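You operate a simulated robot arm through the tools that you are given. There is no shell and no other tool. Be economical: measure what you need, move in short steps, check, and stop when the job is done.

Carry out the task below with a simulated robot arm. There is one attempt and no reset: what you move stays moved.

Task
Switch the crane on and lift the blue motor onto the dolly.
Fine: free the hook and run it to the top; the power stays on.
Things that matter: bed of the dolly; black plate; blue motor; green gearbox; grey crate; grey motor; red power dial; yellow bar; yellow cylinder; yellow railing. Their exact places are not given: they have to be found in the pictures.

It is judged by the outcome, as a careful person would: the job done as asked, and still so three seconds after it is handed in. It fails if anything else is knocked over, pushed out of place, dropped, spilled or broken.

Robot
A 7-joint arm with a fingered hand on a trunk, on a base that drives. Base frame: it is fixed to the floor where the robot stands at the start and does not move with it; the origin is under the middle of the robot, x ahead of it, y to its left, z up. Units: mm, degrees, N and s.
With the tool pointing down near the work surface it reaches from about 100 to 320 mm from the robot's upright axis, wherever it stands. Its first joint turns from -143.0 to 143.0 degrees. Places, roughly: bed of the dolly [1200, -2100, 300]; black plate [1750, -2500, 500]; blue motor [3250, -500, 250]; green gearbox [4250, -1250, 250]; grey crate [2500, -250, 250]; grey motor [2250, -2750, 500]; red power dial [800, 0, 800]; yellow bar [500, -1750, 750]; yellow cylinder [4250, -3250, 0]; yellow railing [2750, -3250, 750]. Payload 3 kg.
The TCP is the grasp point between the finger pads, 26 mm short of the fingertips. In the tool frame z runs along the fingers and y along their closing line. Largest opening 148 mm; the body of the gripper starts 73 mm behind the TCP. The gripper is a hand of 3 fingers: y runs from the thumb to the fingers, the wrist lies at [0, 0, -229] in the tool frame.
Orientation is that of the tool frame in the base frame, as a unit quaternion [w, x, y, z]. With the fingers straight down and closing along the base's y, the tool's x points along the base's -x, its y along +y and its z along -z.

Tools
- The arm moves only by the tool jog_arm. Its argument "commands" is a list of rows, each a list of 2 entries, a list of its own where there are three numbers: the shift along the base's x, y, z in mm, then the turn, a rotation vector about the base's x, y, z in rad. In form: [[[x, y, z], [ax, ay, az]], ...]. A call has 1 to 20 rows; each row shifts and turns the commanded pose from where the row before left it. Each row takes 0.2 s and may step no farther than 50 mm and 8.6 degrees from the row before; otherwise, the whole call is refused. Where a pose cannot be reached the arm comes as near as it can. A force on the tool above 80 N (or 10 N above the force at the start of the call, whichever is more), or a blocked arm, ends the call early, and 0.2 s more pass. In this call time passes only in rows, and 0.2 s behind the last. The reply holds the time, the measured pose of the TCP, the force on the tool along the base axes, the opening and the grip force, in the units named above and with some noise, with the torque about the TCP (base axes, N m) and any sound that the robot's microphone picked up, and new pictures: "pictures" is both (left out), scene, wrist or none.
- Cameras (640 x 400 px; columns grow to the right, rows downward): "scene" is now at [159.2, -4, 1687.6]; the picture's right is [-0.04, -1.00, 0.00], its down [-0.76, 0.03, -0.65] and it looks along [0.65, -0.03, -0.76] (base axes); focal length 258 px, centre (320, 200). "wrist" rides on the gripper at [68, -39, -90] in the tool frame; the picture's right is [0.50, 0.87, 0.00], its down [-0.66, 0.38, -0.65] and it looks along [-0.57, 0.33, 0.76] (tool axes); focal length 222 px, centre (320, 200).
- slide_trunk(by): slides the trunk up (or, below 0, down) by that many mm; the arm and the scene camera ride with it, the base frame stays. It gives what a move gives, with no picture.
- steer(legs): drives the robot by 1 to 6 legs, each [ahead, left, turn to the left] in mm, mm and degrees, along the robot's own axes; the way and the turn of a leg run together, so that a leg with both is an arc; at most 1500 mm and 180 degrees a leg. The arm and the cameras ride along, it lands a little off, and it stops where it bumps. It gives what a move gives, and a new picture of the scene camera.
- finger_targets(finger1, finger2, thumb_bend): sets how far each is bent, from 0 (flat) to 100 (curled in); at 30 the hand is open as for a grip, at 70 the pads meet at the TCP. One left out holds its place. A second passes; each finger stops where it meets its share of the squeeze, and holds until it gets a number again. It is the only way to open and close the hand. It gives what a move gives, with no picture; readings hold the bend of each and the force on the fingers (four entries, about 0 where the hand has none), thumb and palm.
- aim_head(pan, tilt): turns the head with the scene camera to pan (to the left, within 86 degrees either way) and tilt (down, from -29 to 69), counted from straight ahead of the robot. It gives what a move gives, and a new picture of the scene camera.
- measure_at(camera, pixels): for up to 12 pixels [column, row] of the newest picture of that camera ("zoom" is the newest enlarged one), the place [x, y, z] in the base frame of the surface seen there, good to about 3 mm. It takes no simulated time.
- enlarge(camera, box): a new picture of the part [left, top, right, bottom] of that camera's present view, enlarged. It takes no simulated time.
- job_done(): hands the job in; it is judged then, once.

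Go step by step. Measure first, check grasps and placings, and put right what went wrong. The budget is 80 turns and 260 pictures, counting those below and the enlarged ones. Unless the task says otherwise, let go and move clear before handing in, and close with one line.

The tools are called after ">>>" as a command line: name --argument value ..., lists and objects as JSON in quotes. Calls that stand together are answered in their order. jog_arm: Moves the arm, as the interface text tells. Its arguments: {"type":"object","properties":{"commands":{"type":"array"},"pictures":{"type":"string","enum":["both","scene","wrist","none"]}},"required":["commands"]} The other tools are called the same way: slide_trunk (by) slides the trunk up or down; finger_targets (finger1, finger2, thumb_bend) moves the fingers one by one; steer (legs) drives the base; aim_head (pan, tilt) turns the head that bears the scene camera; measure_at (camera, pixels) gives the place of the surface under pixels of a picture; enlarge (camera, box) takes an enlarged picture of a part of a camera's view; job_done () hands the job in.

At the start:

```text
t: 0.0
tcp_pos: [896.9, 117.2, 997.5]
tool_rot: [-0.001, 0.001, 1.0, 0.002]
contact_force: [-0.1, 0.1, -0.4]
moment: [0.0, -0.03, 0.0]
opening: 147.8
finger_force: 0.0
shape: jaw
bend: [30.0, 30.0, 30.0]
finger forces: [0.0, 0.0, 0.0, 0.0, 0.0, 0.0]
trunk travel left (down, up): [-623.0, 267.0]
robot x, y, heading: [-4.5, -1.9, -0.2]
head pan, tilt: [-2.5, 49.2]
```

scene: 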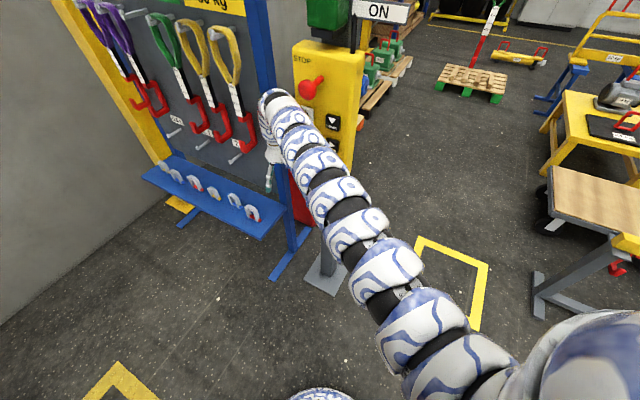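
wrist: 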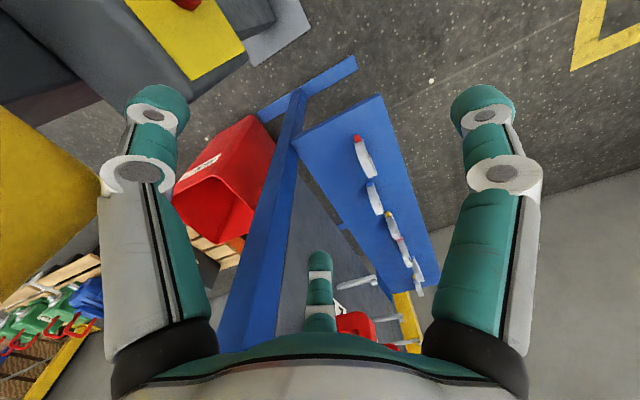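

The scene shows a yellow control pillar with a red dial at (311,88), a down-arrow button at (332,121), and a rack of slings on the left. I'll enlarge the pillar and look around.

>>> enlarge --camera "scene" --box '[240, 0, 440, 200]'

>>> enlarge --camera "scene" --box '[60, 0, 280, 220]'

>>> measure_at --camera "scene" --pixels '[[311, 88], [332, 121], [300, 60], [345, 80], [378, 12], [320, 150], [170, 85], [245, 145]]'

>>> aim_head --pan 0 --tilt 10

```text
2.00 times, centred on (340, 100) of scene
```

zoom: 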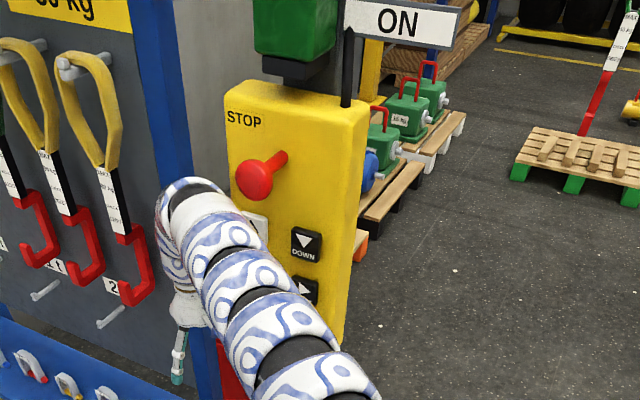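

```text
1.82 times, centred on (170, 110) of scene
```

zoom: 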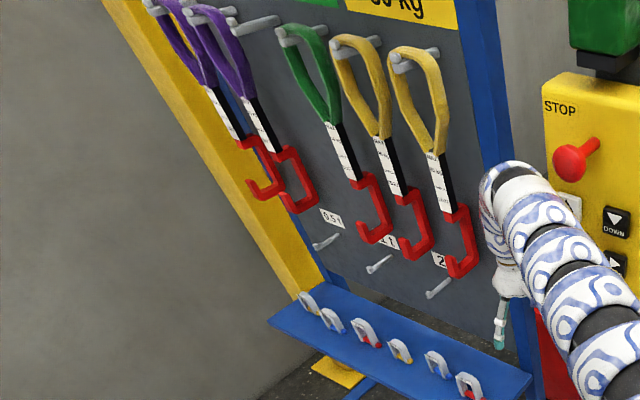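

```text
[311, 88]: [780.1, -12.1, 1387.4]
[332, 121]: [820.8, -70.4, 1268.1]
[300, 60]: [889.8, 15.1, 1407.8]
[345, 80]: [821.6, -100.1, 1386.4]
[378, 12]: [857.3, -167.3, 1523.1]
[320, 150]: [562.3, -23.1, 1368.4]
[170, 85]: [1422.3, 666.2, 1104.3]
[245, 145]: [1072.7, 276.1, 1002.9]
```

```text
t: 1.1
tcp_pos: [896.8, 118.4, 998.4]
tool_rot: [0.0, 0.0, 1.0, 0.0]
contact_force: [-0.1, -0.2, 0.4]
moment: [-0.02, -0.03, 0.03]
opening: 148.0
finger_force: 0.1
shape: jaw
bend: [30.0, 30.0, 30.0]
finger forces: [0.1, 0.1, 0.0, 0.1, 0.1, 0.0]
trunk travel left (down, up): [-623.0, 267.0]
robot x, y, heading: [-0.7, -0.6, -0.2]
head pan, tilt: [0.0, 10.0]
```

scene: 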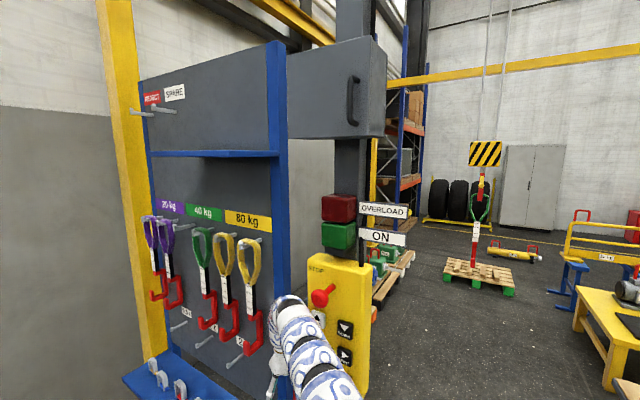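

A hook block with a green sling hangs on the crane at (482,155). The rack is colour-coded by weight, there are ON and OVERLOAD lamps, and there is a reject area. I'll enlarge these details and look to the right.

>>> enlarge --camera "scene" --box '[430, 120, 560, 300]'

>>> enlarge --camera "scene" --box '[130, 70, 290, 370]'

>>> enlarge --camera "scene" --box '[290, 180, 430, 390]'

>>> measure_at --camera "scene" --pixels '[[323, 298], [345, 328], [345, 357], [330, 280], [486, 155], [481, 200], [475, 235], [480, 268], [338, 236], [380, 262], [205, 260], [252, 330]]'

>>> aim_head --pan -50 --tilt 20

```text
2.22 times, centred on (495, 210) of scene
```

zoom: 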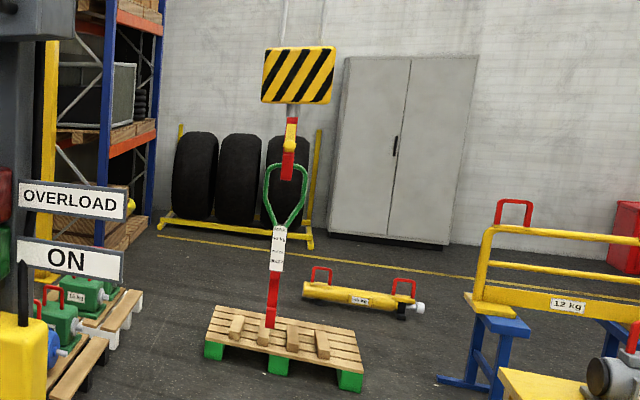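

```text
1.33 times, centred on (210, 220) of scene
```

zoom: 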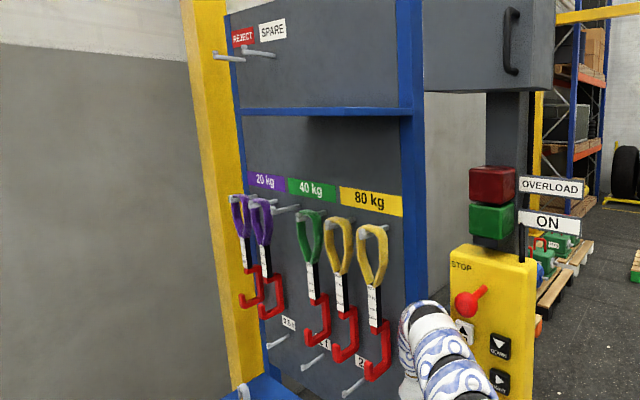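

```text
1.90 times, centred on (360, 285) of scene
```

zoom: 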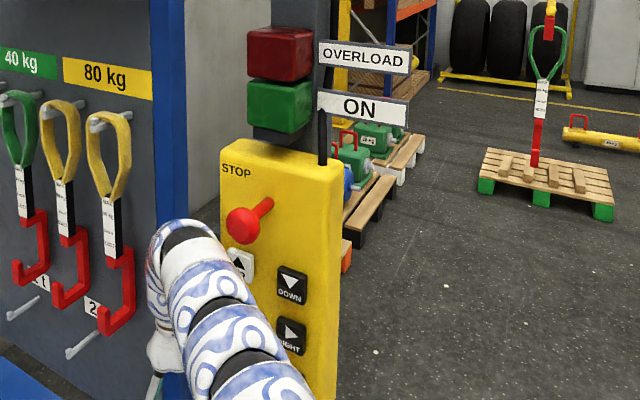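

```text
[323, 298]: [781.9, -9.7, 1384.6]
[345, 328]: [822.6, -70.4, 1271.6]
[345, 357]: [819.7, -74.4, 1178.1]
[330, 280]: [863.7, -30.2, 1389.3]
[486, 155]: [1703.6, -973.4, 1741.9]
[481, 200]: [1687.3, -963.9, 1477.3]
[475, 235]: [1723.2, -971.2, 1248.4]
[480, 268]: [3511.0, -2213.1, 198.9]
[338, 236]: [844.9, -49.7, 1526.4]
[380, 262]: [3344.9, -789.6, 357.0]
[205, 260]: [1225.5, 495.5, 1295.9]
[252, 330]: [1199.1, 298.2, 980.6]
```

```text
t: 2.2
tcp_pos: [895.7, 116.9, 998.4]
tool_rot: [0.0, 0.0, 1.0, 0.001]
contact_force: [-0.5, -0.5, 0.3]
moment: [0.0, 0.01, 0.04]
opening: 147.9
finger_force: 0.1
shape: jaw
bend: [30.0, 30.0, 30.0]
finger forces: [0.1, 0.0, 0.0, 0.0, 0.0, 0.1]
trunk travel left (down, up): [-623.0, 267.0]
robot x, y, heading: [0.9, 1.4, -0.0]
head pan, tilt: [-50.0, 20.0]
```

scene: 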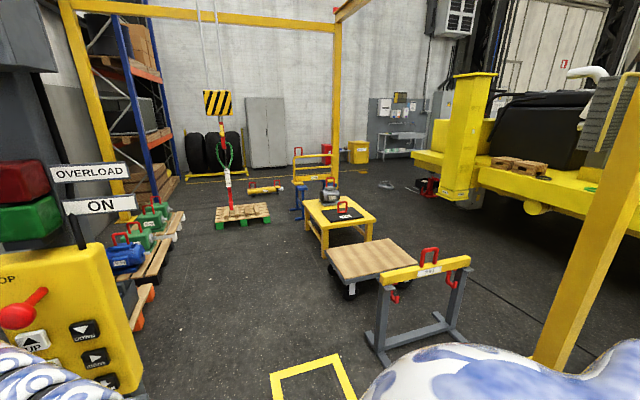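

The blue motor is at (125,258) and the dolly bed at (370,258). I'll zoom in on the motor, the dolly, the hook and the pendant.

>>> enlarge --camera "scene" --box '[90, 190, 210, 320]'

>>> enlarge --camera "scene" --box '[300, 160, 480, 320]'

>>> enlarge --camera "scene" --box '[190, 80, 270, 240]'

>>> measure_at --camera "scene" --pixels '[[125, 260], [150, 225], [136, 240], [330, 252], [370, 240], [415, 252], [217, 103], [228, 150], [225, 175], [230, 205], [242, 215], [350, 280]]'

```text
3.08 times, centred on (150, 255) of scene
```

zoom: 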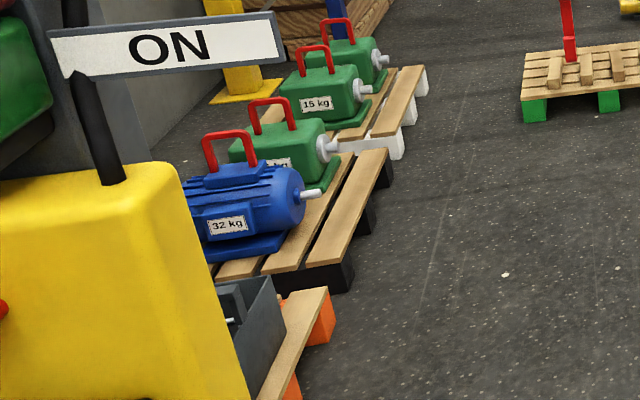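

```text
2.50 times, centred on (390, 240) of scene
```

zoom: 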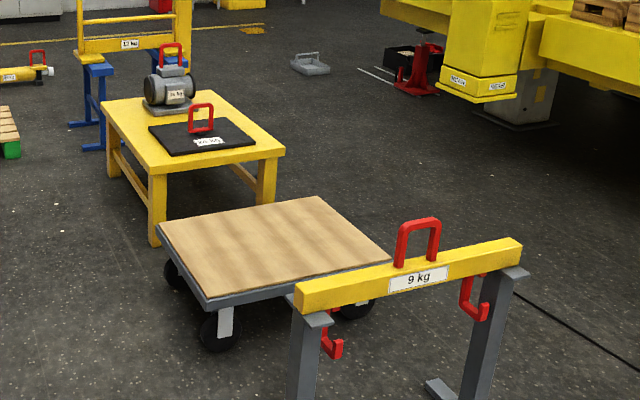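

```text
2.50 times, centred on (230, 160) of scene
```

zoom: 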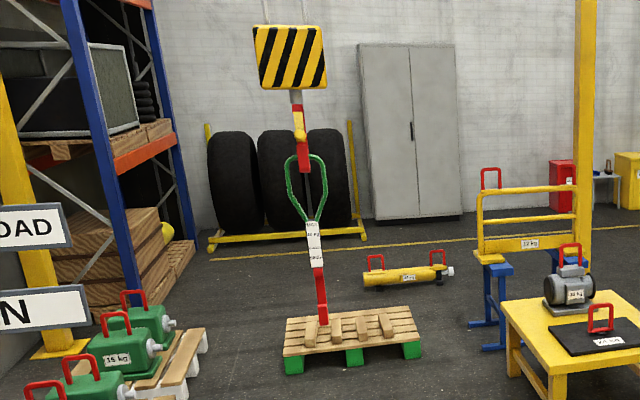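

```text
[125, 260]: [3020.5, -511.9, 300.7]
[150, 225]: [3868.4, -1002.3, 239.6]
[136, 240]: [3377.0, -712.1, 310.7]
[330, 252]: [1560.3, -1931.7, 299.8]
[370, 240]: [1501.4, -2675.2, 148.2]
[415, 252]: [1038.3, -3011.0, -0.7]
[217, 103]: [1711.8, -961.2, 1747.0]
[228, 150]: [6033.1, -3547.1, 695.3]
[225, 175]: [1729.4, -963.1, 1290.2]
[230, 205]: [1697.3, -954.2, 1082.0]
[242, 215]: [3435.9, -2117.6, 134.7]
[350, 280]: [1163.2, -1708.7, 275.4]
```

The motor label reads 32 kg, so the green 40 kg sling looks suitable. I'll check its tag and see if the sling itself is sound, then read the pendant.

>>> enlarge --camera "scene" --box '[214, 115, 242, 215]'

>>> enlarge --camera "scene" --box '[218, 165, 238, 195]'

>>> enlarge --camera "scene" --box '[0, 240, 160, 400]'

>>> aim_head --pan 25 --tilt 20

```text
4.00 times, centred on (228, 165) of scene
```

zoom: 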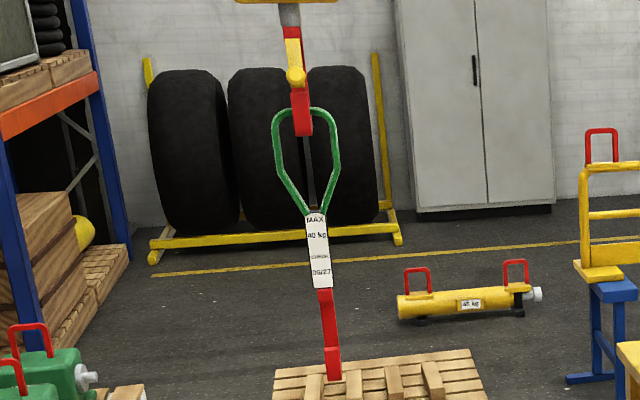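

```text
13.33 times, centred on (228, 180) of scene
```

zoom: 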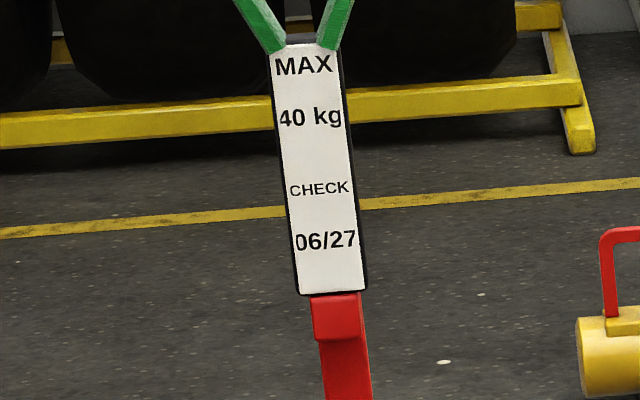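

```text
2.50 times, centred on (80, 320) of scene
```

zoom: 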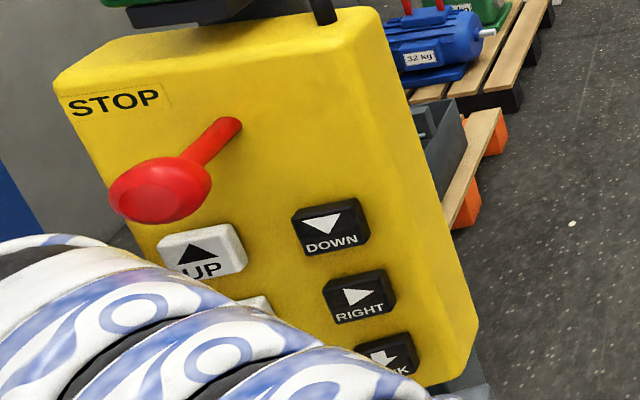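

```text
t: 3.7
tcp_pos: [896.3, 117.9, 998.0]
tool_rot: [0.001, 0.0, 1.0, 0.0]
contact_force: [-0.3, 0.3, -0.7]
moment: [0.01, -0.01, -0.01]
opening: 148.3
finger_force: 0.0
shape: jaw
bend: [30.0, 30.0, 30.0]
finger forces: [0.0, 0.1, 0.0, 0.1, 0.0, 0.0]
trunk travel left (down, up): [-623.0, 267.0]
robot x, y, heading: [1.7, -2.6, -0.1]
head pan, tilt: [25.0, 20.0]
```

scene: 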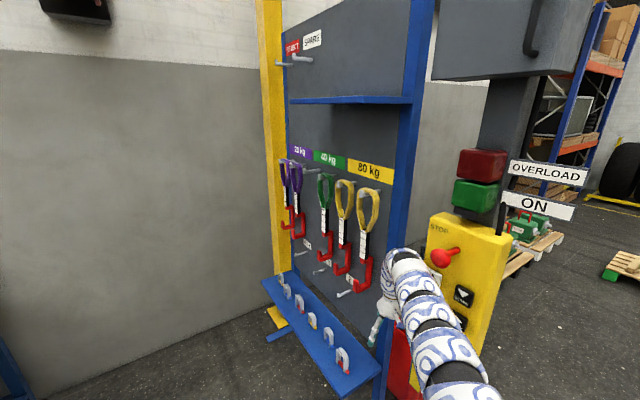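

The tag on the hook reads "MAX 40 kg, CHECK 06/27". I'll compare the tags on the rack and see whether a date or notice hangs anywhere.

>>> enlarge --camera "scene" --box '[310, 170, 385, 300]'

>>> enlarge --camera "scene" --box '[275, 25, 345, 75]'

>>> aim_head --pan 45 --tilt -10

>>> aim_head --pan -20 --tilt -15

```text
3.08 times, centred on (348, 235) of scene
```

zoom: 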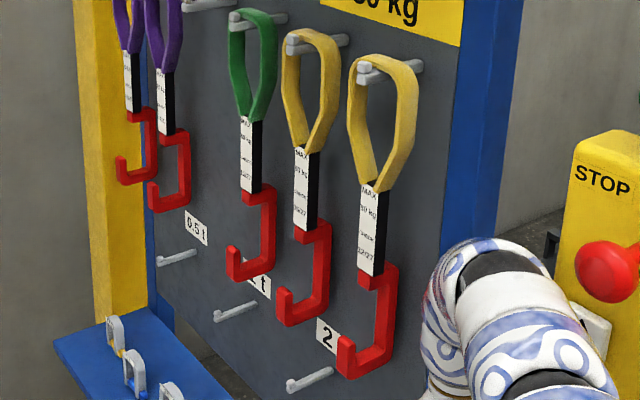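

```text
8.00 times, centred on (310, 50) of scene
```

zoom: 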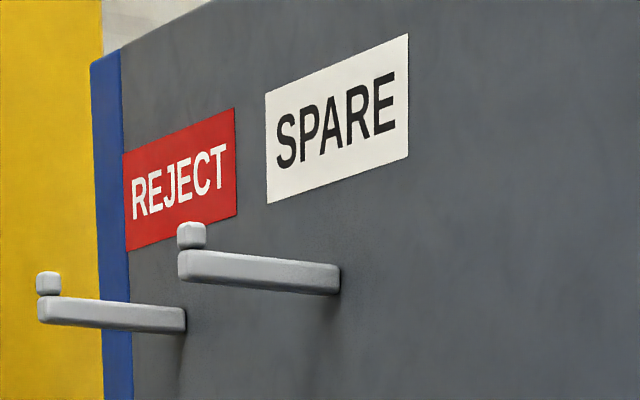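

```text
t: 4.7
tcp_pos: [897.1, 116.7, 998.3]
tool_rot: [0.0, -0.001, 1.0, 0.001]
contact_force: [-0.1, -0.8, 0.5]
moment: [-0.02, 0.0, -0.01]
opening: 147.8
finger_force: 0.0
shape: jaw
bend: [30.0, 30.0, 30.0]
finger forces: [0.0, 0.0, 0.0, 0.1, 0.1, 0.0]
trunk travel left (down, up): [-623.0, 267.0]
robot x, y, heading: [-1.3, -0.9, -0.0]
head pan, tilt: [45.0, -10.0]
```

scene: 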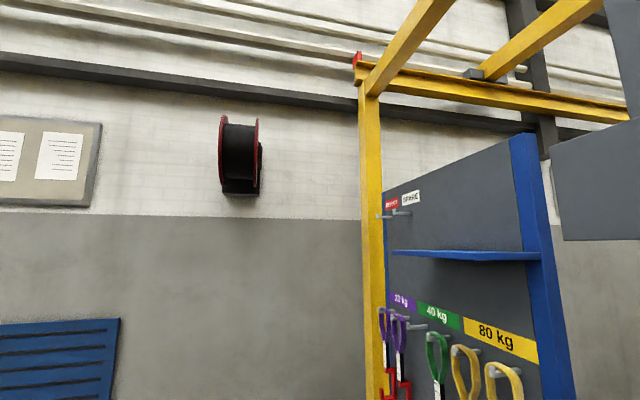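

```text
t: 6.0
tcp_pos: [896.2, 118.0, 999.0]
tool_rot: [0.0, 0.0, 1.0, 0.001]
contact_force: [-0.1, 0.3, -1.0]
moment: [0.01, 0.01, -0.01]
opening: 148.2
finger_force: 0.1
shape: jaw
bend: [30.0, 30.0, 30.0]
finger forces: [0.0, 0.0, 0.0, 0.0, 0.1, 0.0]
trunk travel left (down, up): [-623.0, 267.0]
robot x, y, heading: [-2.2, 1.1, 0.0]
head pan, tilt: [-20.0, -15.0]
```

scene: 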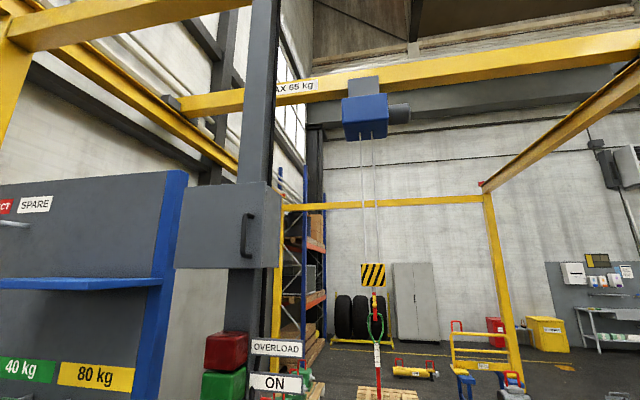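

The bridge beam is marked MAX 65 kg and its trolley is above the hook. I'll check the notice board, then look straight at the panel.

>>> aim_head --pan 60 --tilt -5

>>> enlarge --camera "scene" --box '[60, 100, 260, 260]'

>>> aim_head --pan -5 --tilt 25

>>> enlarge --camera "scene" --box '[220, 120, 380, 280]'

```text
t: 7.5
tcp_pos: [895.7, 117.1, 997.8]
tool_rot: [0.0, 0.0, 1.0, 0.0]
contact_force: [0.6, 0.3, 0.0]
moment: [-0.01, 0.03, 0.02]
opening: 148.0
finger_force: 0.0
shape: jaw
bend: [30.0, 30.0, 30.0]
finger forces: [0.0, 0.0, 0.0, 0.0, 0.0, 0.0]
trunk travel left (down, up): [-623.0, 267.0]
robot x, y, heading: [-0.6, 0.4, -0.1]
head pan, tilt: [60.0, -5.0]
```

scene: 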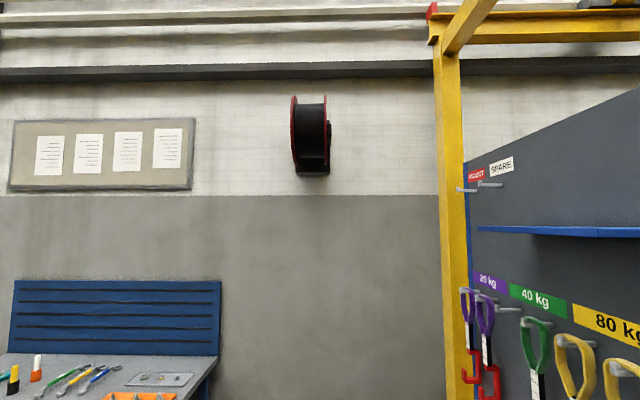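

```text
2.50 times, centred on (160, 180) of scene
```

zoom: 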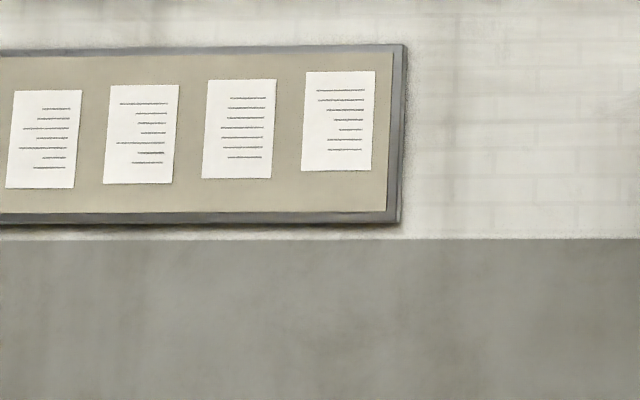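

```text
t: 8.9
tcp_pos: [896.3, 118.3, 998.0]
tool_rot: [0.001, 0.0, 1.0, 0.001]
contact_force: [0.2, 0.0, 0.8]
moment: [0.04, 0.01, 0.02]
opening: 147.8
finger_force: 0.0
shape: jaw
bend: [30.0, 30.0, 30.0]
finger forces: [0.0, 0.1, 0.0, 0.0, 0.0, 0.0]
trunk travel left (down, up): [-623.0, 267.0]
robot x, y, heading: [-0.3, -1.6, 0.0]
head pan, tilt: [-5.0, 25.0]
```

scene: 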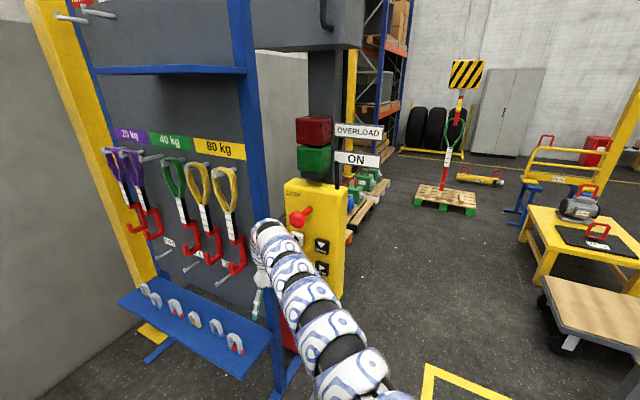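

```text
2.50 times, centred on (300, 200) of scene
```

zoom: 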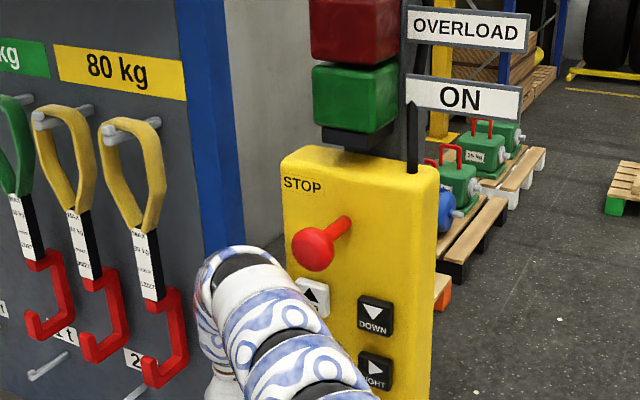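

The notice sheets are unreadable, so there is nothing to use there. My forearm hides part of the panel, so I'll back off and turn the hand to point ahead at the panel.

>>> steer --legs '[[-350, 0, 0]]'

>>> jog_arm --commands '[[[-10, -5, 20], [0, -0.143, 0]], [[-10, -5, 20], [0, -0.143, 0]], [[-10, -5, 20], [0, -0.143, 0]], [[-10, -5, 20], [0, -0.143, 0]], [[-10, -5, 20], [0, -0.143, 0]], [[-10, -5, 20], [0, -0.143, 0]], [[-10, -5, 20], [0, -0.143, 0]], [[-10, -5, 20], [0, -0.143, 0]], [[-10, -5, 20], [0, -0.143, 0]], [[-10, -5, 20], [0, -0.143, 0]], [[-10, -5, 20], [0, -0.1408, 0]]]'

```text
t: 11.2
tcp_pos: [544.7, 117.1, 999.4]
tool_rot: [-0.001, 0.001, 1.0, 0.001]
contact_force: [0.2, 0.0, 0.5]
moment: [-0.04, 0.0, 0.02]
opening: 147.8
finger_force: 0.1
shape: jaw
bend: [30.0, 30.0, 30.0]
finger forces: [0.0, 0.0, 0.1, 0.0, 0.0, 0.0]
trunk travel left (down, up): [-623.0, 267.0]
robot x, y, heading: [-350.7, -0.5, 0.1]
head pan, tilt: [-5.0, 25.0]
```

scene: 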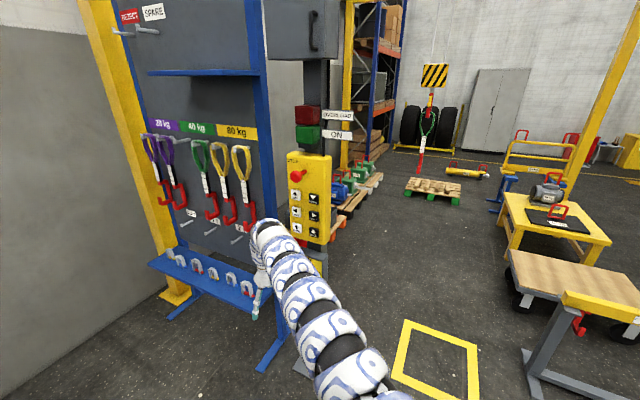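

```text
t: 13.6
tcp_pos: [435.8, 65.2, 1219.3]
tool_rot: [0.708, 0.0, 0.706, 0.002]
contact_force: [-0.7, 0.0, 0.3]
moment: [-0.02, 0.0, 0.04]
opening: 148.1
finger_force: 0.0
shape: jaw
bend: [30.0, 30.0, 30.0]
finger forces: [0.1, 0.1, 0.0, 0.0, 0.0, 0.0]
trunk travel left (down, up): [-623.0, 267.0]
robot x, y, heading: [-348.4, 0.9, -0.2]
head pan, tilt: [-5.0, 25.0]
```

scene: 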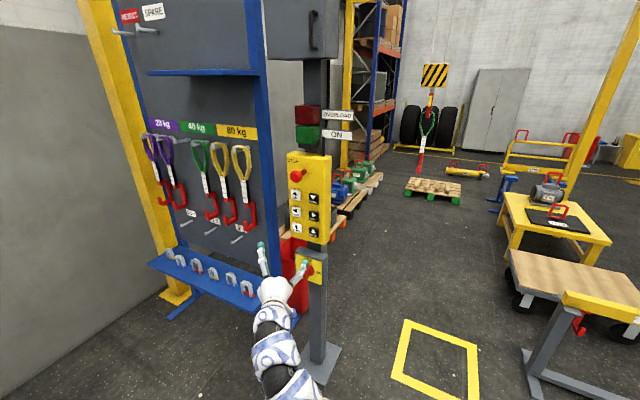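
wrist: 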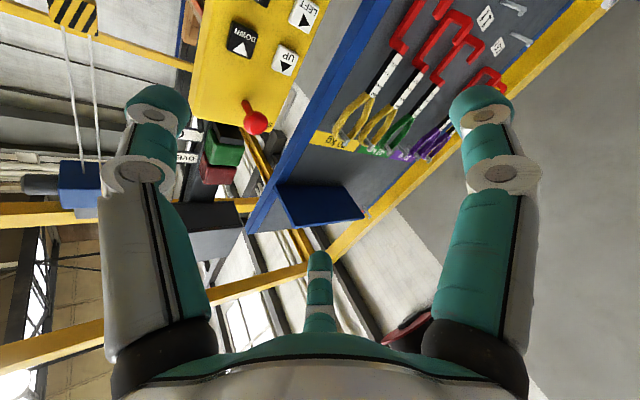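

A second yellow box sits lower on the post at (312,268), and a red item on it matches the red power dial near z=800. The upper knob is labelled STOP. I'll zoom in on both.

>>> enlarge --camera "scene" --box '[270, 235, 350, 315]'

>>> enlarge --camera "scene" --box '[270, 145, 350, 250]'

>>> measure_at --camera "scene" --pixels '[[295, 195], [313, 198], [296, 212], [314, 215], [297, 228], [314, 232], [306, 182], [297, 176], [318, 255], [318, 280], [323, 262], [305, 237]]'

```text
5.00 times, centred on (310, 275) of scene
```

zoom: 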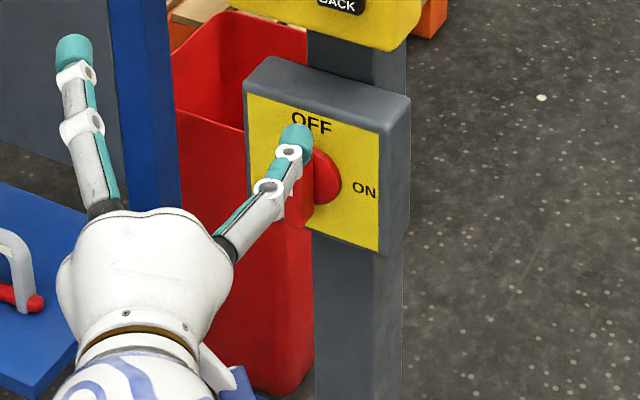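

```text
3.81 times, centred on (310, 198) of scene
```

zoom: 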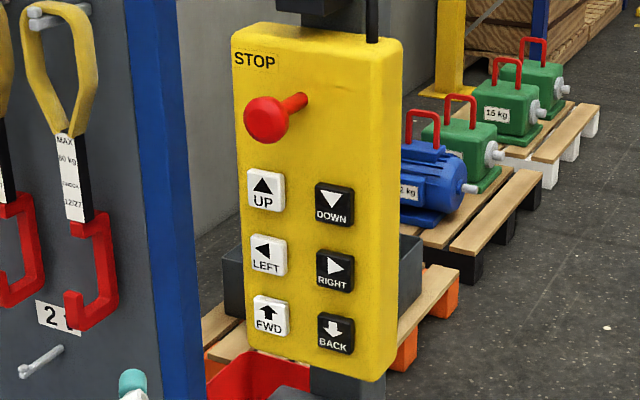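

```text
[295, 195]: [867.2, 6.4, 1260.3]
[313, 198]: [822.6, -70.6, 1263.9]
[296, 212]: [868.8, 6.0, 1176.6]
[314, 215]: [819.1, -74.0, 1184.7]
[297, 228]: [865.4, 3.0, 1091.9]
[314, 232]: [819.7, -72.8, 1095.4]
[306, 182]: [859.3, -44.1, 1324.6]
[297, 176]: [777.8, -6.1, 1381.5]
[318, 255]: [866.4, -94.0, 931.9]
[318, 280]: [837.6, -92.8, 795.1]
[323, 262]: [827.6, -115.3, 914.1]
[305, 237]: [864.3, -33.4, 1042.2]
```

The lower box carries the power dial, with its handle now at OFF (top) and ON to the right. The upper knob is the STOP. Both panels are yawed about 28° towards my left, so I'll check for free floor there before driving round.

>>> measure_at --camera "scene" --pixels '[[150, 265], [250, 307], [265, 290], [262, 370], [180, 315], [100, 250], [60, 320], [320, 355], [275, 250]]'

>>> aim_head --pan 55 --tilt 35

>>> measure_at --camera "scene" --pixels '[[100, 250], [200, 250], [300, 250], [100, 350], [300, 350], [500, 350], [50, 150], [200, 150]]'

```text
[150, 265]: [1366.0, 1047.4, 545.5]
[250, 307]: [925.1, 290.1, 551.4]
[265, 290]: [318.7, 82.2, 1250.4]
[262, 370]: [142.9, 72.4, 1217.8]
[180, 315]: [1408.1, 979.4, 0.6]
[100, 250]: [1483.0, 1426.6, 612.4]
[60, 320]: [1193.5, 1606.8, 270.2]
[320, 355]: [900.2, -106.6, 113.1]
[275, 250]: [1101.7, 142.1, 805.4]
```

```text
t: 14.9
tcp_pos: [435.6, 63.4, 1217.1]
tool_rot: [0.707, 0.0, 0.708, 0.002]
contact_force: [0.4, -0.3, 0.4]
moment: [-0.01, -0.02, 0.02]
opening: 148.1
finger_force: 0.0
shape: jaw
bend: [30.0, 30.0, 30.0]
finger forces: [0.1, 0.0, 0.0, 0.1, 0.0, 0.0]
trunk travel left (down, up): [-623.0, 267.0]
robot x, y, heading: [-350.6, 2.8, -0.4]
head pan, tilt: [55.0, 35.0]
```

scene: 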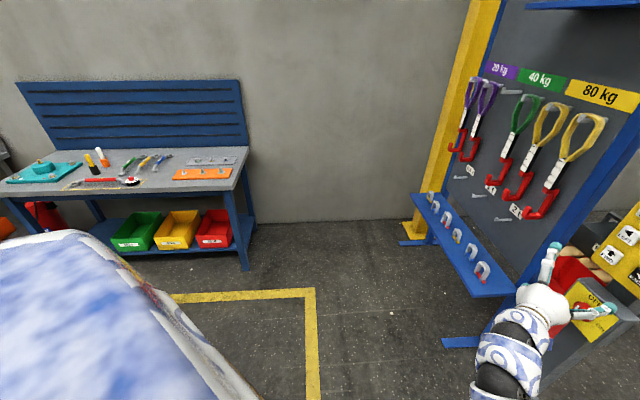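

```text
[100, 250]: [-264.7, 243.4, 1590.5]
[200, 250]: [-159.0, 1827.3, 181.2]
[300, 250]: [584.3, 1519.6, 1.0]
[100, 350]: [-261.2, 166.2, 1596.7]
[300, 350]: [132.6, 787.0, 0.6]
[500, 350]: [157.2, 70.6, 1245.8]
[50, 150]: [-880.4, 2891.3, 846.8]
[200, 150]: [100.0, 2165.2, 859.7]
```

The floor to my left is clear. I'll strafe left, turn 28° right and edge forward to face the panel.

>>> steer --legs '[[0, 600, 0], [0, 0, -27.5], [330, 0, 0]]'

>>> aim_head --pan 0 --tilt 35

```text
t: 21.5
tcp_pos: [663.6, 146.6, 1217.4]
tool_rot: [0.686, 0.172, 0.686, -0.171]
contact_force: [0.6, 0.5, -0.1]
moment: [0.02, 0.0, 0.01]
opening: 148.0
finger_force: 0.0
shape: jaw
bend: [30.0, 30.0, 30.0]
finger forces: [0.1, 0.0, 0.1, 0.0, 0.0, 0.0]
trunk travel left (down, up): [-623.0, 267.0]
robot x, y, heading: [-58.9, 466.0, -28.2]
head pan, tilt: [55.0, 35.0]
```

scene: 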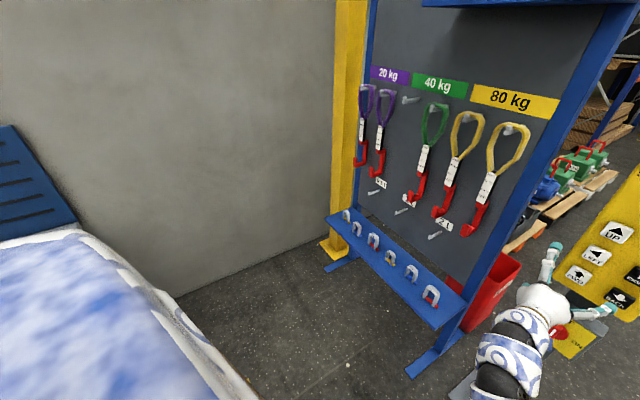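

```text
t: 22.8
tcp_pos: [664.0, 147.2, 1217.8]
tool_rot: [0.686, 0.173, 0.686, -0.172]
contact_force: [-0.5, -0.1, 0.0]
moment: [-0.01, -0.04, -0.01]
opening: 147.9
finger_force: 0.1
shape: jaw
bend: [30.0, 30.0, 30.0]
finger forces: [0.0, 0.0, 0.0, 0.0, 0.1, 0.0]
trunk travel left (down, up): [-623.0, 267.0]
robot x, y, heading: [-58.3, 462.5, -28.1]
head pan, tilt: [0.0, 35.0]
```

scene: 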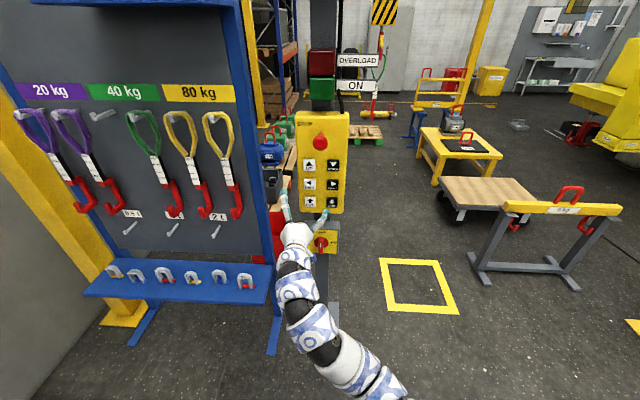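

The panel is now frontal near column 320. I'll measure the panel face, buttons and dial precisely.

>>> enlarge --camera "scene" --box '[270, 195, 370, 275]'

>>> measure_at --camera "zoom" --pixels '[[310, 310], [328, 240], [422, 240], [415, 350], [350, 350], [330, 280], [345, 280], [320, 330], [415, 290], [360, 235]]'

>>> measure_at --camera "scene" --pixels '[[309, 165], [333, 165], [309, 184], [333, 184], [310, 202], [332, 202], [300, 140], [343, 130], [342, 175], [320, 142], [321, 165], [321, 185]]'

```text
5.00 times, centred on (320, 235) of scene
```

zoom: 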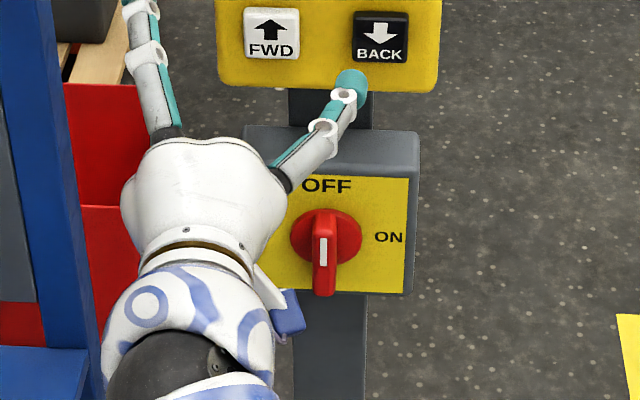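

```text
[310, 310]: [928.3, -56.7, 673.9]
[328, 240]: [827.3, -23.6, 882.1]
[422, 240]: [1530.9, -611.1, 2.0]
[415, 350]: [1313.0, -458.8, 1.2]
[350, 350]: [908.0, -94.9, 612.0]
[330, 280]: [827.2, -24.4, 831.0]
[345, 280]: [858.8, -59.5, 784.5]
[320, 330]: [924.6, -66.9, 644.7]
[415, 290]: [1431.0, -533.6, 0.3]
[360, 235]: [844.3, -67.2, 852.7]
```

```text
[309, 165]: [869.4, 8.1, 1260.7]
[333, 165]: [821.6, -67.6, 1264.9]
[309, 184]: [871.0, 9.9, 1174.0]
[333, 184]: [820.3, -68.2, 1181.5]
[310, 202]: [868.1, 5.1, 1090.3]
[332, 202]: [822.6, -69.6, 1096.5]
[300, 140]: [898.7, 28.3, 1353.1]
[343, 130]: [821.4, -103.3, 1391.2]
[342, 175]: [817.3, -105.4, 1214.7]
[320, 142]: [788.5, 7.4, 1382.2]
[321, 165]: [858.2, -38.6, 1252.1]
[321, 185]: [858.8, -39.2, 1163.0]
```

The panel's approach direction is yaw about -30.5°. I'll zoom on the dial to find its centre and handle ends.

>>> enlarge --camera "scene" --box '[305, 225, 345, 260]'

>>> slide_trunk --by -370

>>> aim_head --pan 0 --tilt 25

>>> enlarge --camera "scene" --box '[260, 160, 360, 260]'

```text
11.43 times, centred on (325, 242) of scene
```

zoom: 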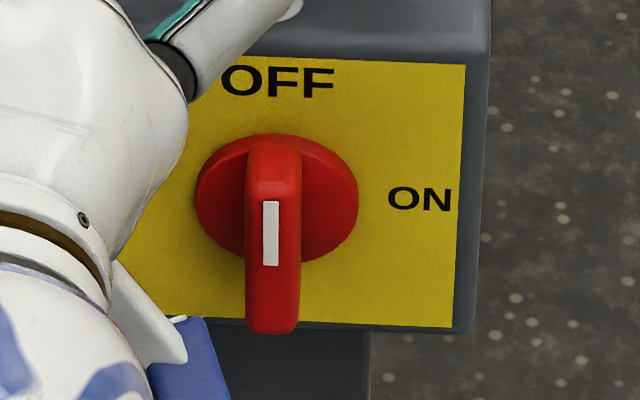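

```text
t: 26.4
tcp_pos: [664.1, 147.2, 847.3]
tool_rot: [0.686, 0.174, 0.686, -0.172]
contact_force: [-1.1, -0.3, -0.6]
moment: [0.02, 0.0, -0.06]
opening: 147.9
finger_force: 0.0
shape: jaw
bend: [30.0, 30.0, 30.0]
finger forces: [0.1, 0.1, 0.1, 0.0, 0.0, 0.1]
trunk travel left (down, up): [-253.0, 637.0]
robot x, y, heading: [-59.7, 462.2, -28.2]
head pan, tilt: [0.0, 35.0]
```

```text
t: 27.1
tcp_pos: [663.9, 147.0, 848.2]
tool_rot: [0.686, 0.173, 0.686, -0.172]
contact_force: [0.0, -0.4, 0.4]
moment: [0.02, 0.04, -0.01]
opening: 148.3
finger_force: 0.0
shape: jaw
bend: [30.0, 30.0, 30.0]
finger forces: [0.0, 0.1, 0.1, 0.0, 0.0, 0.1]
trunk travel left (down, up): [-253.0, 637.0]
robot x, y, heading: [-61.1, 460.0, -28.2]
head pan, tilt: [0.0, 25.0]
```

scene: 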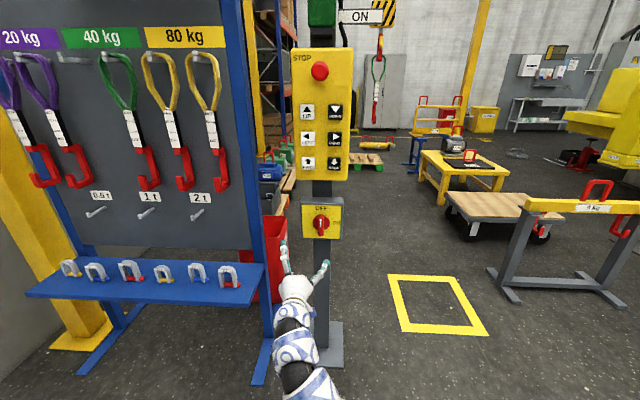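

```text
4.00 times, centred on (310, 210) of scene
```

zoom: 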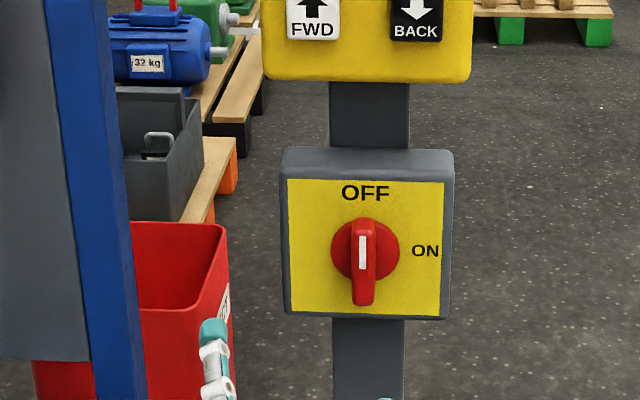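

>>> measure_at --camera "zoom" --pixels '[[362, 228], [362, 280], [362, 298], [340, 250], [391, 250], [430, 220], [430, 290], [310, 250], [354, 270], [372, 270]]'

```text
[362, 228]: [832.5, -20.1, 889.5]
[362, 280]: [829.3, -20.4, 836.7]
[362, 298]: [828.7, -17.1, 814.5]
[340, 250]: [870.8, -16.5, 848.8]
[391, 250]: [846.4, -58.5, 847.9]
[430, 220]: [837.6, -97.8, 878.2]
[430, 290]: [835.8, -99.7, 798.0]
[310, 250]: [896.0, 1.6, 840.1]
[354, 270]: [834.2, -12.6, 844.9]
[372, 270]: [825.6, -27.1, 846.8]
```

The handle runs z 805–893, its front centre is at (829,-20,850), and it stands 46 mm off the box face. I'll move to a pre-grasp 90 mm out and align the yaw.

>>> jog_arm --commands '[[[23, -31, 0.5], [0, 0, -0.01]], [[23, -31, 0.5], [0, 0, -0.01]], [[23, -31, 0.5], [0, 0, -0.011]], [[22, -30, 0.5], [0, 0, -0.011]]]'

>>> enlarge --camera "scene" --box '[260, 160, 380, 280]'

```text
t: 28.1
tcp_pos: [757.3, 20.8, 853.3]
tool_rot: [0.682, 0.188, 0.682, -0.185]
contact_force: [0.5, 0.7, -0.1]
moment: [-0.01, 0.02, -0.01]
opening: 147.9
finger_force: 0.1
shape: jaw
bend: [30.0, 30.0, 30.0]
finger forces: [0.0, 0.0, 0.0, 0.1, 0.0, 0.0]
trunk travel left (down, up): [-253.0, 637.0]
robot x, y, heading: [-59.9, 459.8, -28.3]
head pan, tilt: [0.0, 25.0]
```

scene: 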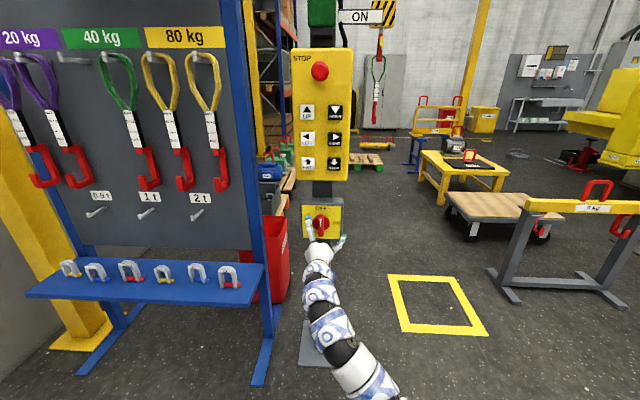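
wrist: 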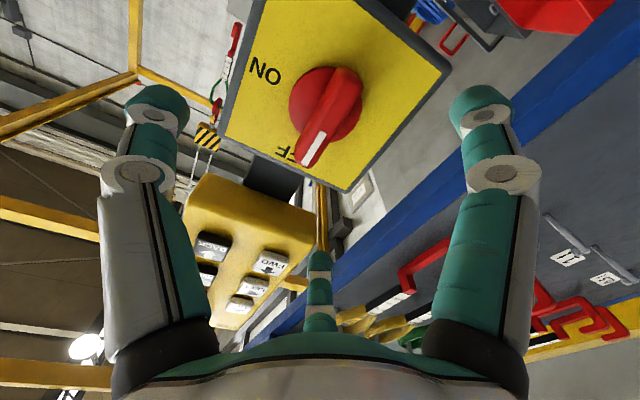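

```text
3.33 times, centred on (320, 220) of scene
```

zoom: 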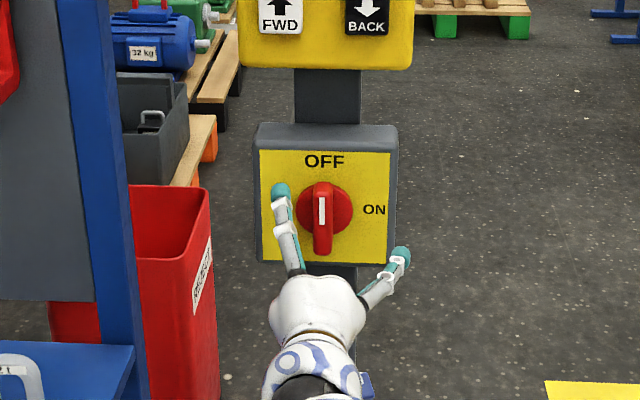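

The hand is lined up with the handle. I'll advance and grip.

>>> jog_arm --commands '[[[26, -15, -1], [0, 0, 0]], [[25, -14.5, -1], [0, 0, 0]], [[25, -14, 0], [0, 0, 0]]]' --pictures "wrist"

>>> finger_targets --finger1 70 --finger2 70 --thumb_bend 70

>>> enlarge --camera "wrist" --box '[160, 0, 480, 320]'

```text
t: 28.9
tcp_pos: [833.6, -21.6, 850.7]
tool_rot: [0.682, 0.186, 0.682, -0.185]
contact_force: [-0.8, 0.0, -0.3]
moment: [0.0, -0.01, -0.02]
opening: 148.1
finger_force: 0.1
shape: jaw
bend: [30.0, 30.0, 30.0]
finger forces: [0.1, 0.1, 0.0, 0.0, 0.1, 0.0]
trunk travel left (down, up): [-253.0, 637.0]
robot x, y, heading: [-62.2, 462.3, -28.2]
head pan, tilt: [0.0, 25.0]
```

wrist: 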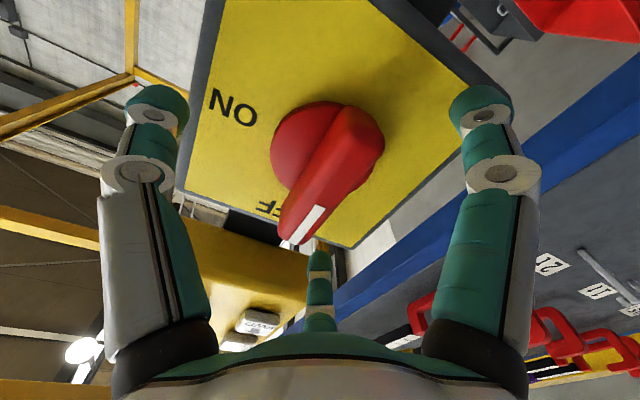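

```text
t: 29.9
tcp_pos: [830.6, -21.0, 848.8]
tool_rot: [0.682, 0.187, 0.682, -0.186]
contact_force: [-7.2, 1.8, -5.9]
moment: [0.16, 0.3, -0.12]
opening: 41.1
finger_force: 17.5
shape: fingers
bend: [56.0, 59.0, 60.0]
finger forces: [11.6, 8.4, 0.0, 0.0, 14.7, 0.1]
trunk travel left (down, up): [-253.0, 637.0]
robot x, y, heading: [-56.6, 459.8, -28.2]
head pan, tilt: [0.0, 25.0]
```

```text
1.25 times, centred on (320, 160) of wrist
```

zoom: 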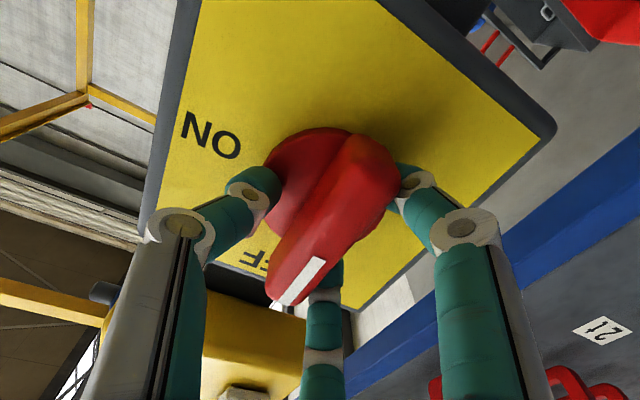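

The handle is gripped between the thumb and fingers. I'll twist 90° clockwise towards ON.

>>> jog_arm --commands '[[[0, 0, 0], [0.1233, -0.0725, 0]], [[0, 0, 0], [0.1233, -0.0725, 0]], [[0, 0, 0], [0.1233, -0.0725, 0]], [[0, 0, 0], [0.1233, -0.0725, 0]], [[0, 0, 0], [0.1233, -0.0725, 0]], [[0, 0, 0], [0.1233, -0.0725, 0]], [[0, 0, 0], [0.1233, -0.0725, 0]], [[0, 0, 0], [0.1233, -0.0725, 0]], [[0, 0, 0], [0.1233, -0.0725, 0]], [[0, 0, 0], [0.1233, -0.0725, 0]], [[0, 0, 0], [0.1233, -0.0725, 0]]]'

>>> enlarge --camera "scene" --box '[260, 160, 380, 280]'

```text
t: 32.3
tcp_pos: [830.2, -21.7, 848.8]
tool_rot: [0.613, 0.615, 0.349, 0.352]
contact_force: [-29.8, 5.4, -3.1]
moment: [0.14, 0.53, -0.43]
opening: 21.6
finger_force: 25.3
shape: fingers
bend: [63.0, 63.0, 67.0]
finger forces: [5.9, 13.2, 0.0, 0.0, 32.0, 0.0]
trunk travel left (down, up): [-253.0, 637.0]
robot x, y, heading: [-59.9, 466.8, -28.1]
head pan, tilt: [0.0, 25.0]
```

scene: 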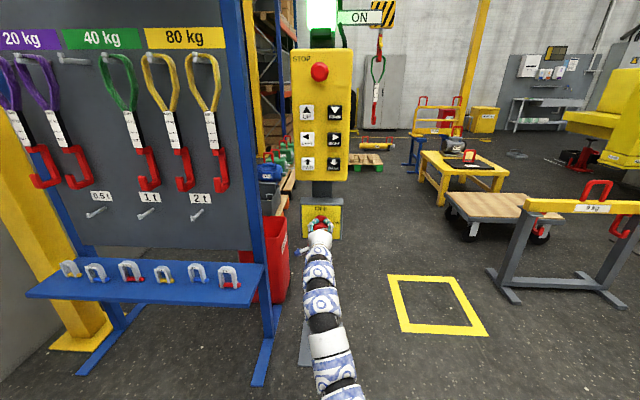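
wrist: 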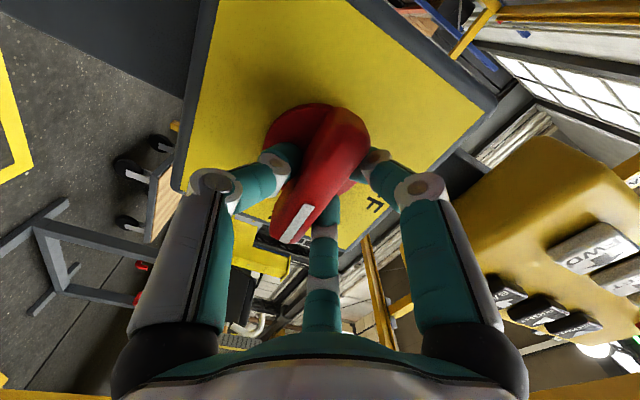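

```text
3.33 times, centred on (320, 220) of scene
```

zoom: 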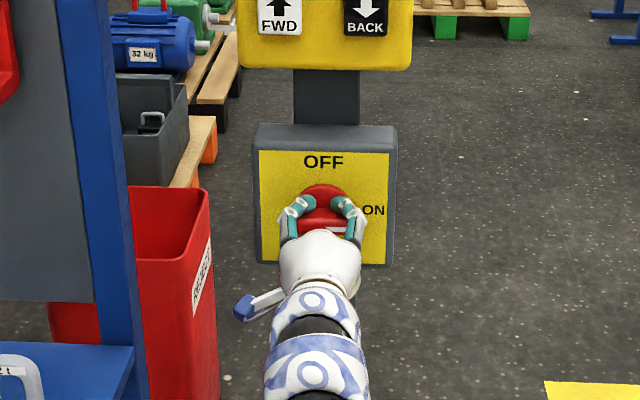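

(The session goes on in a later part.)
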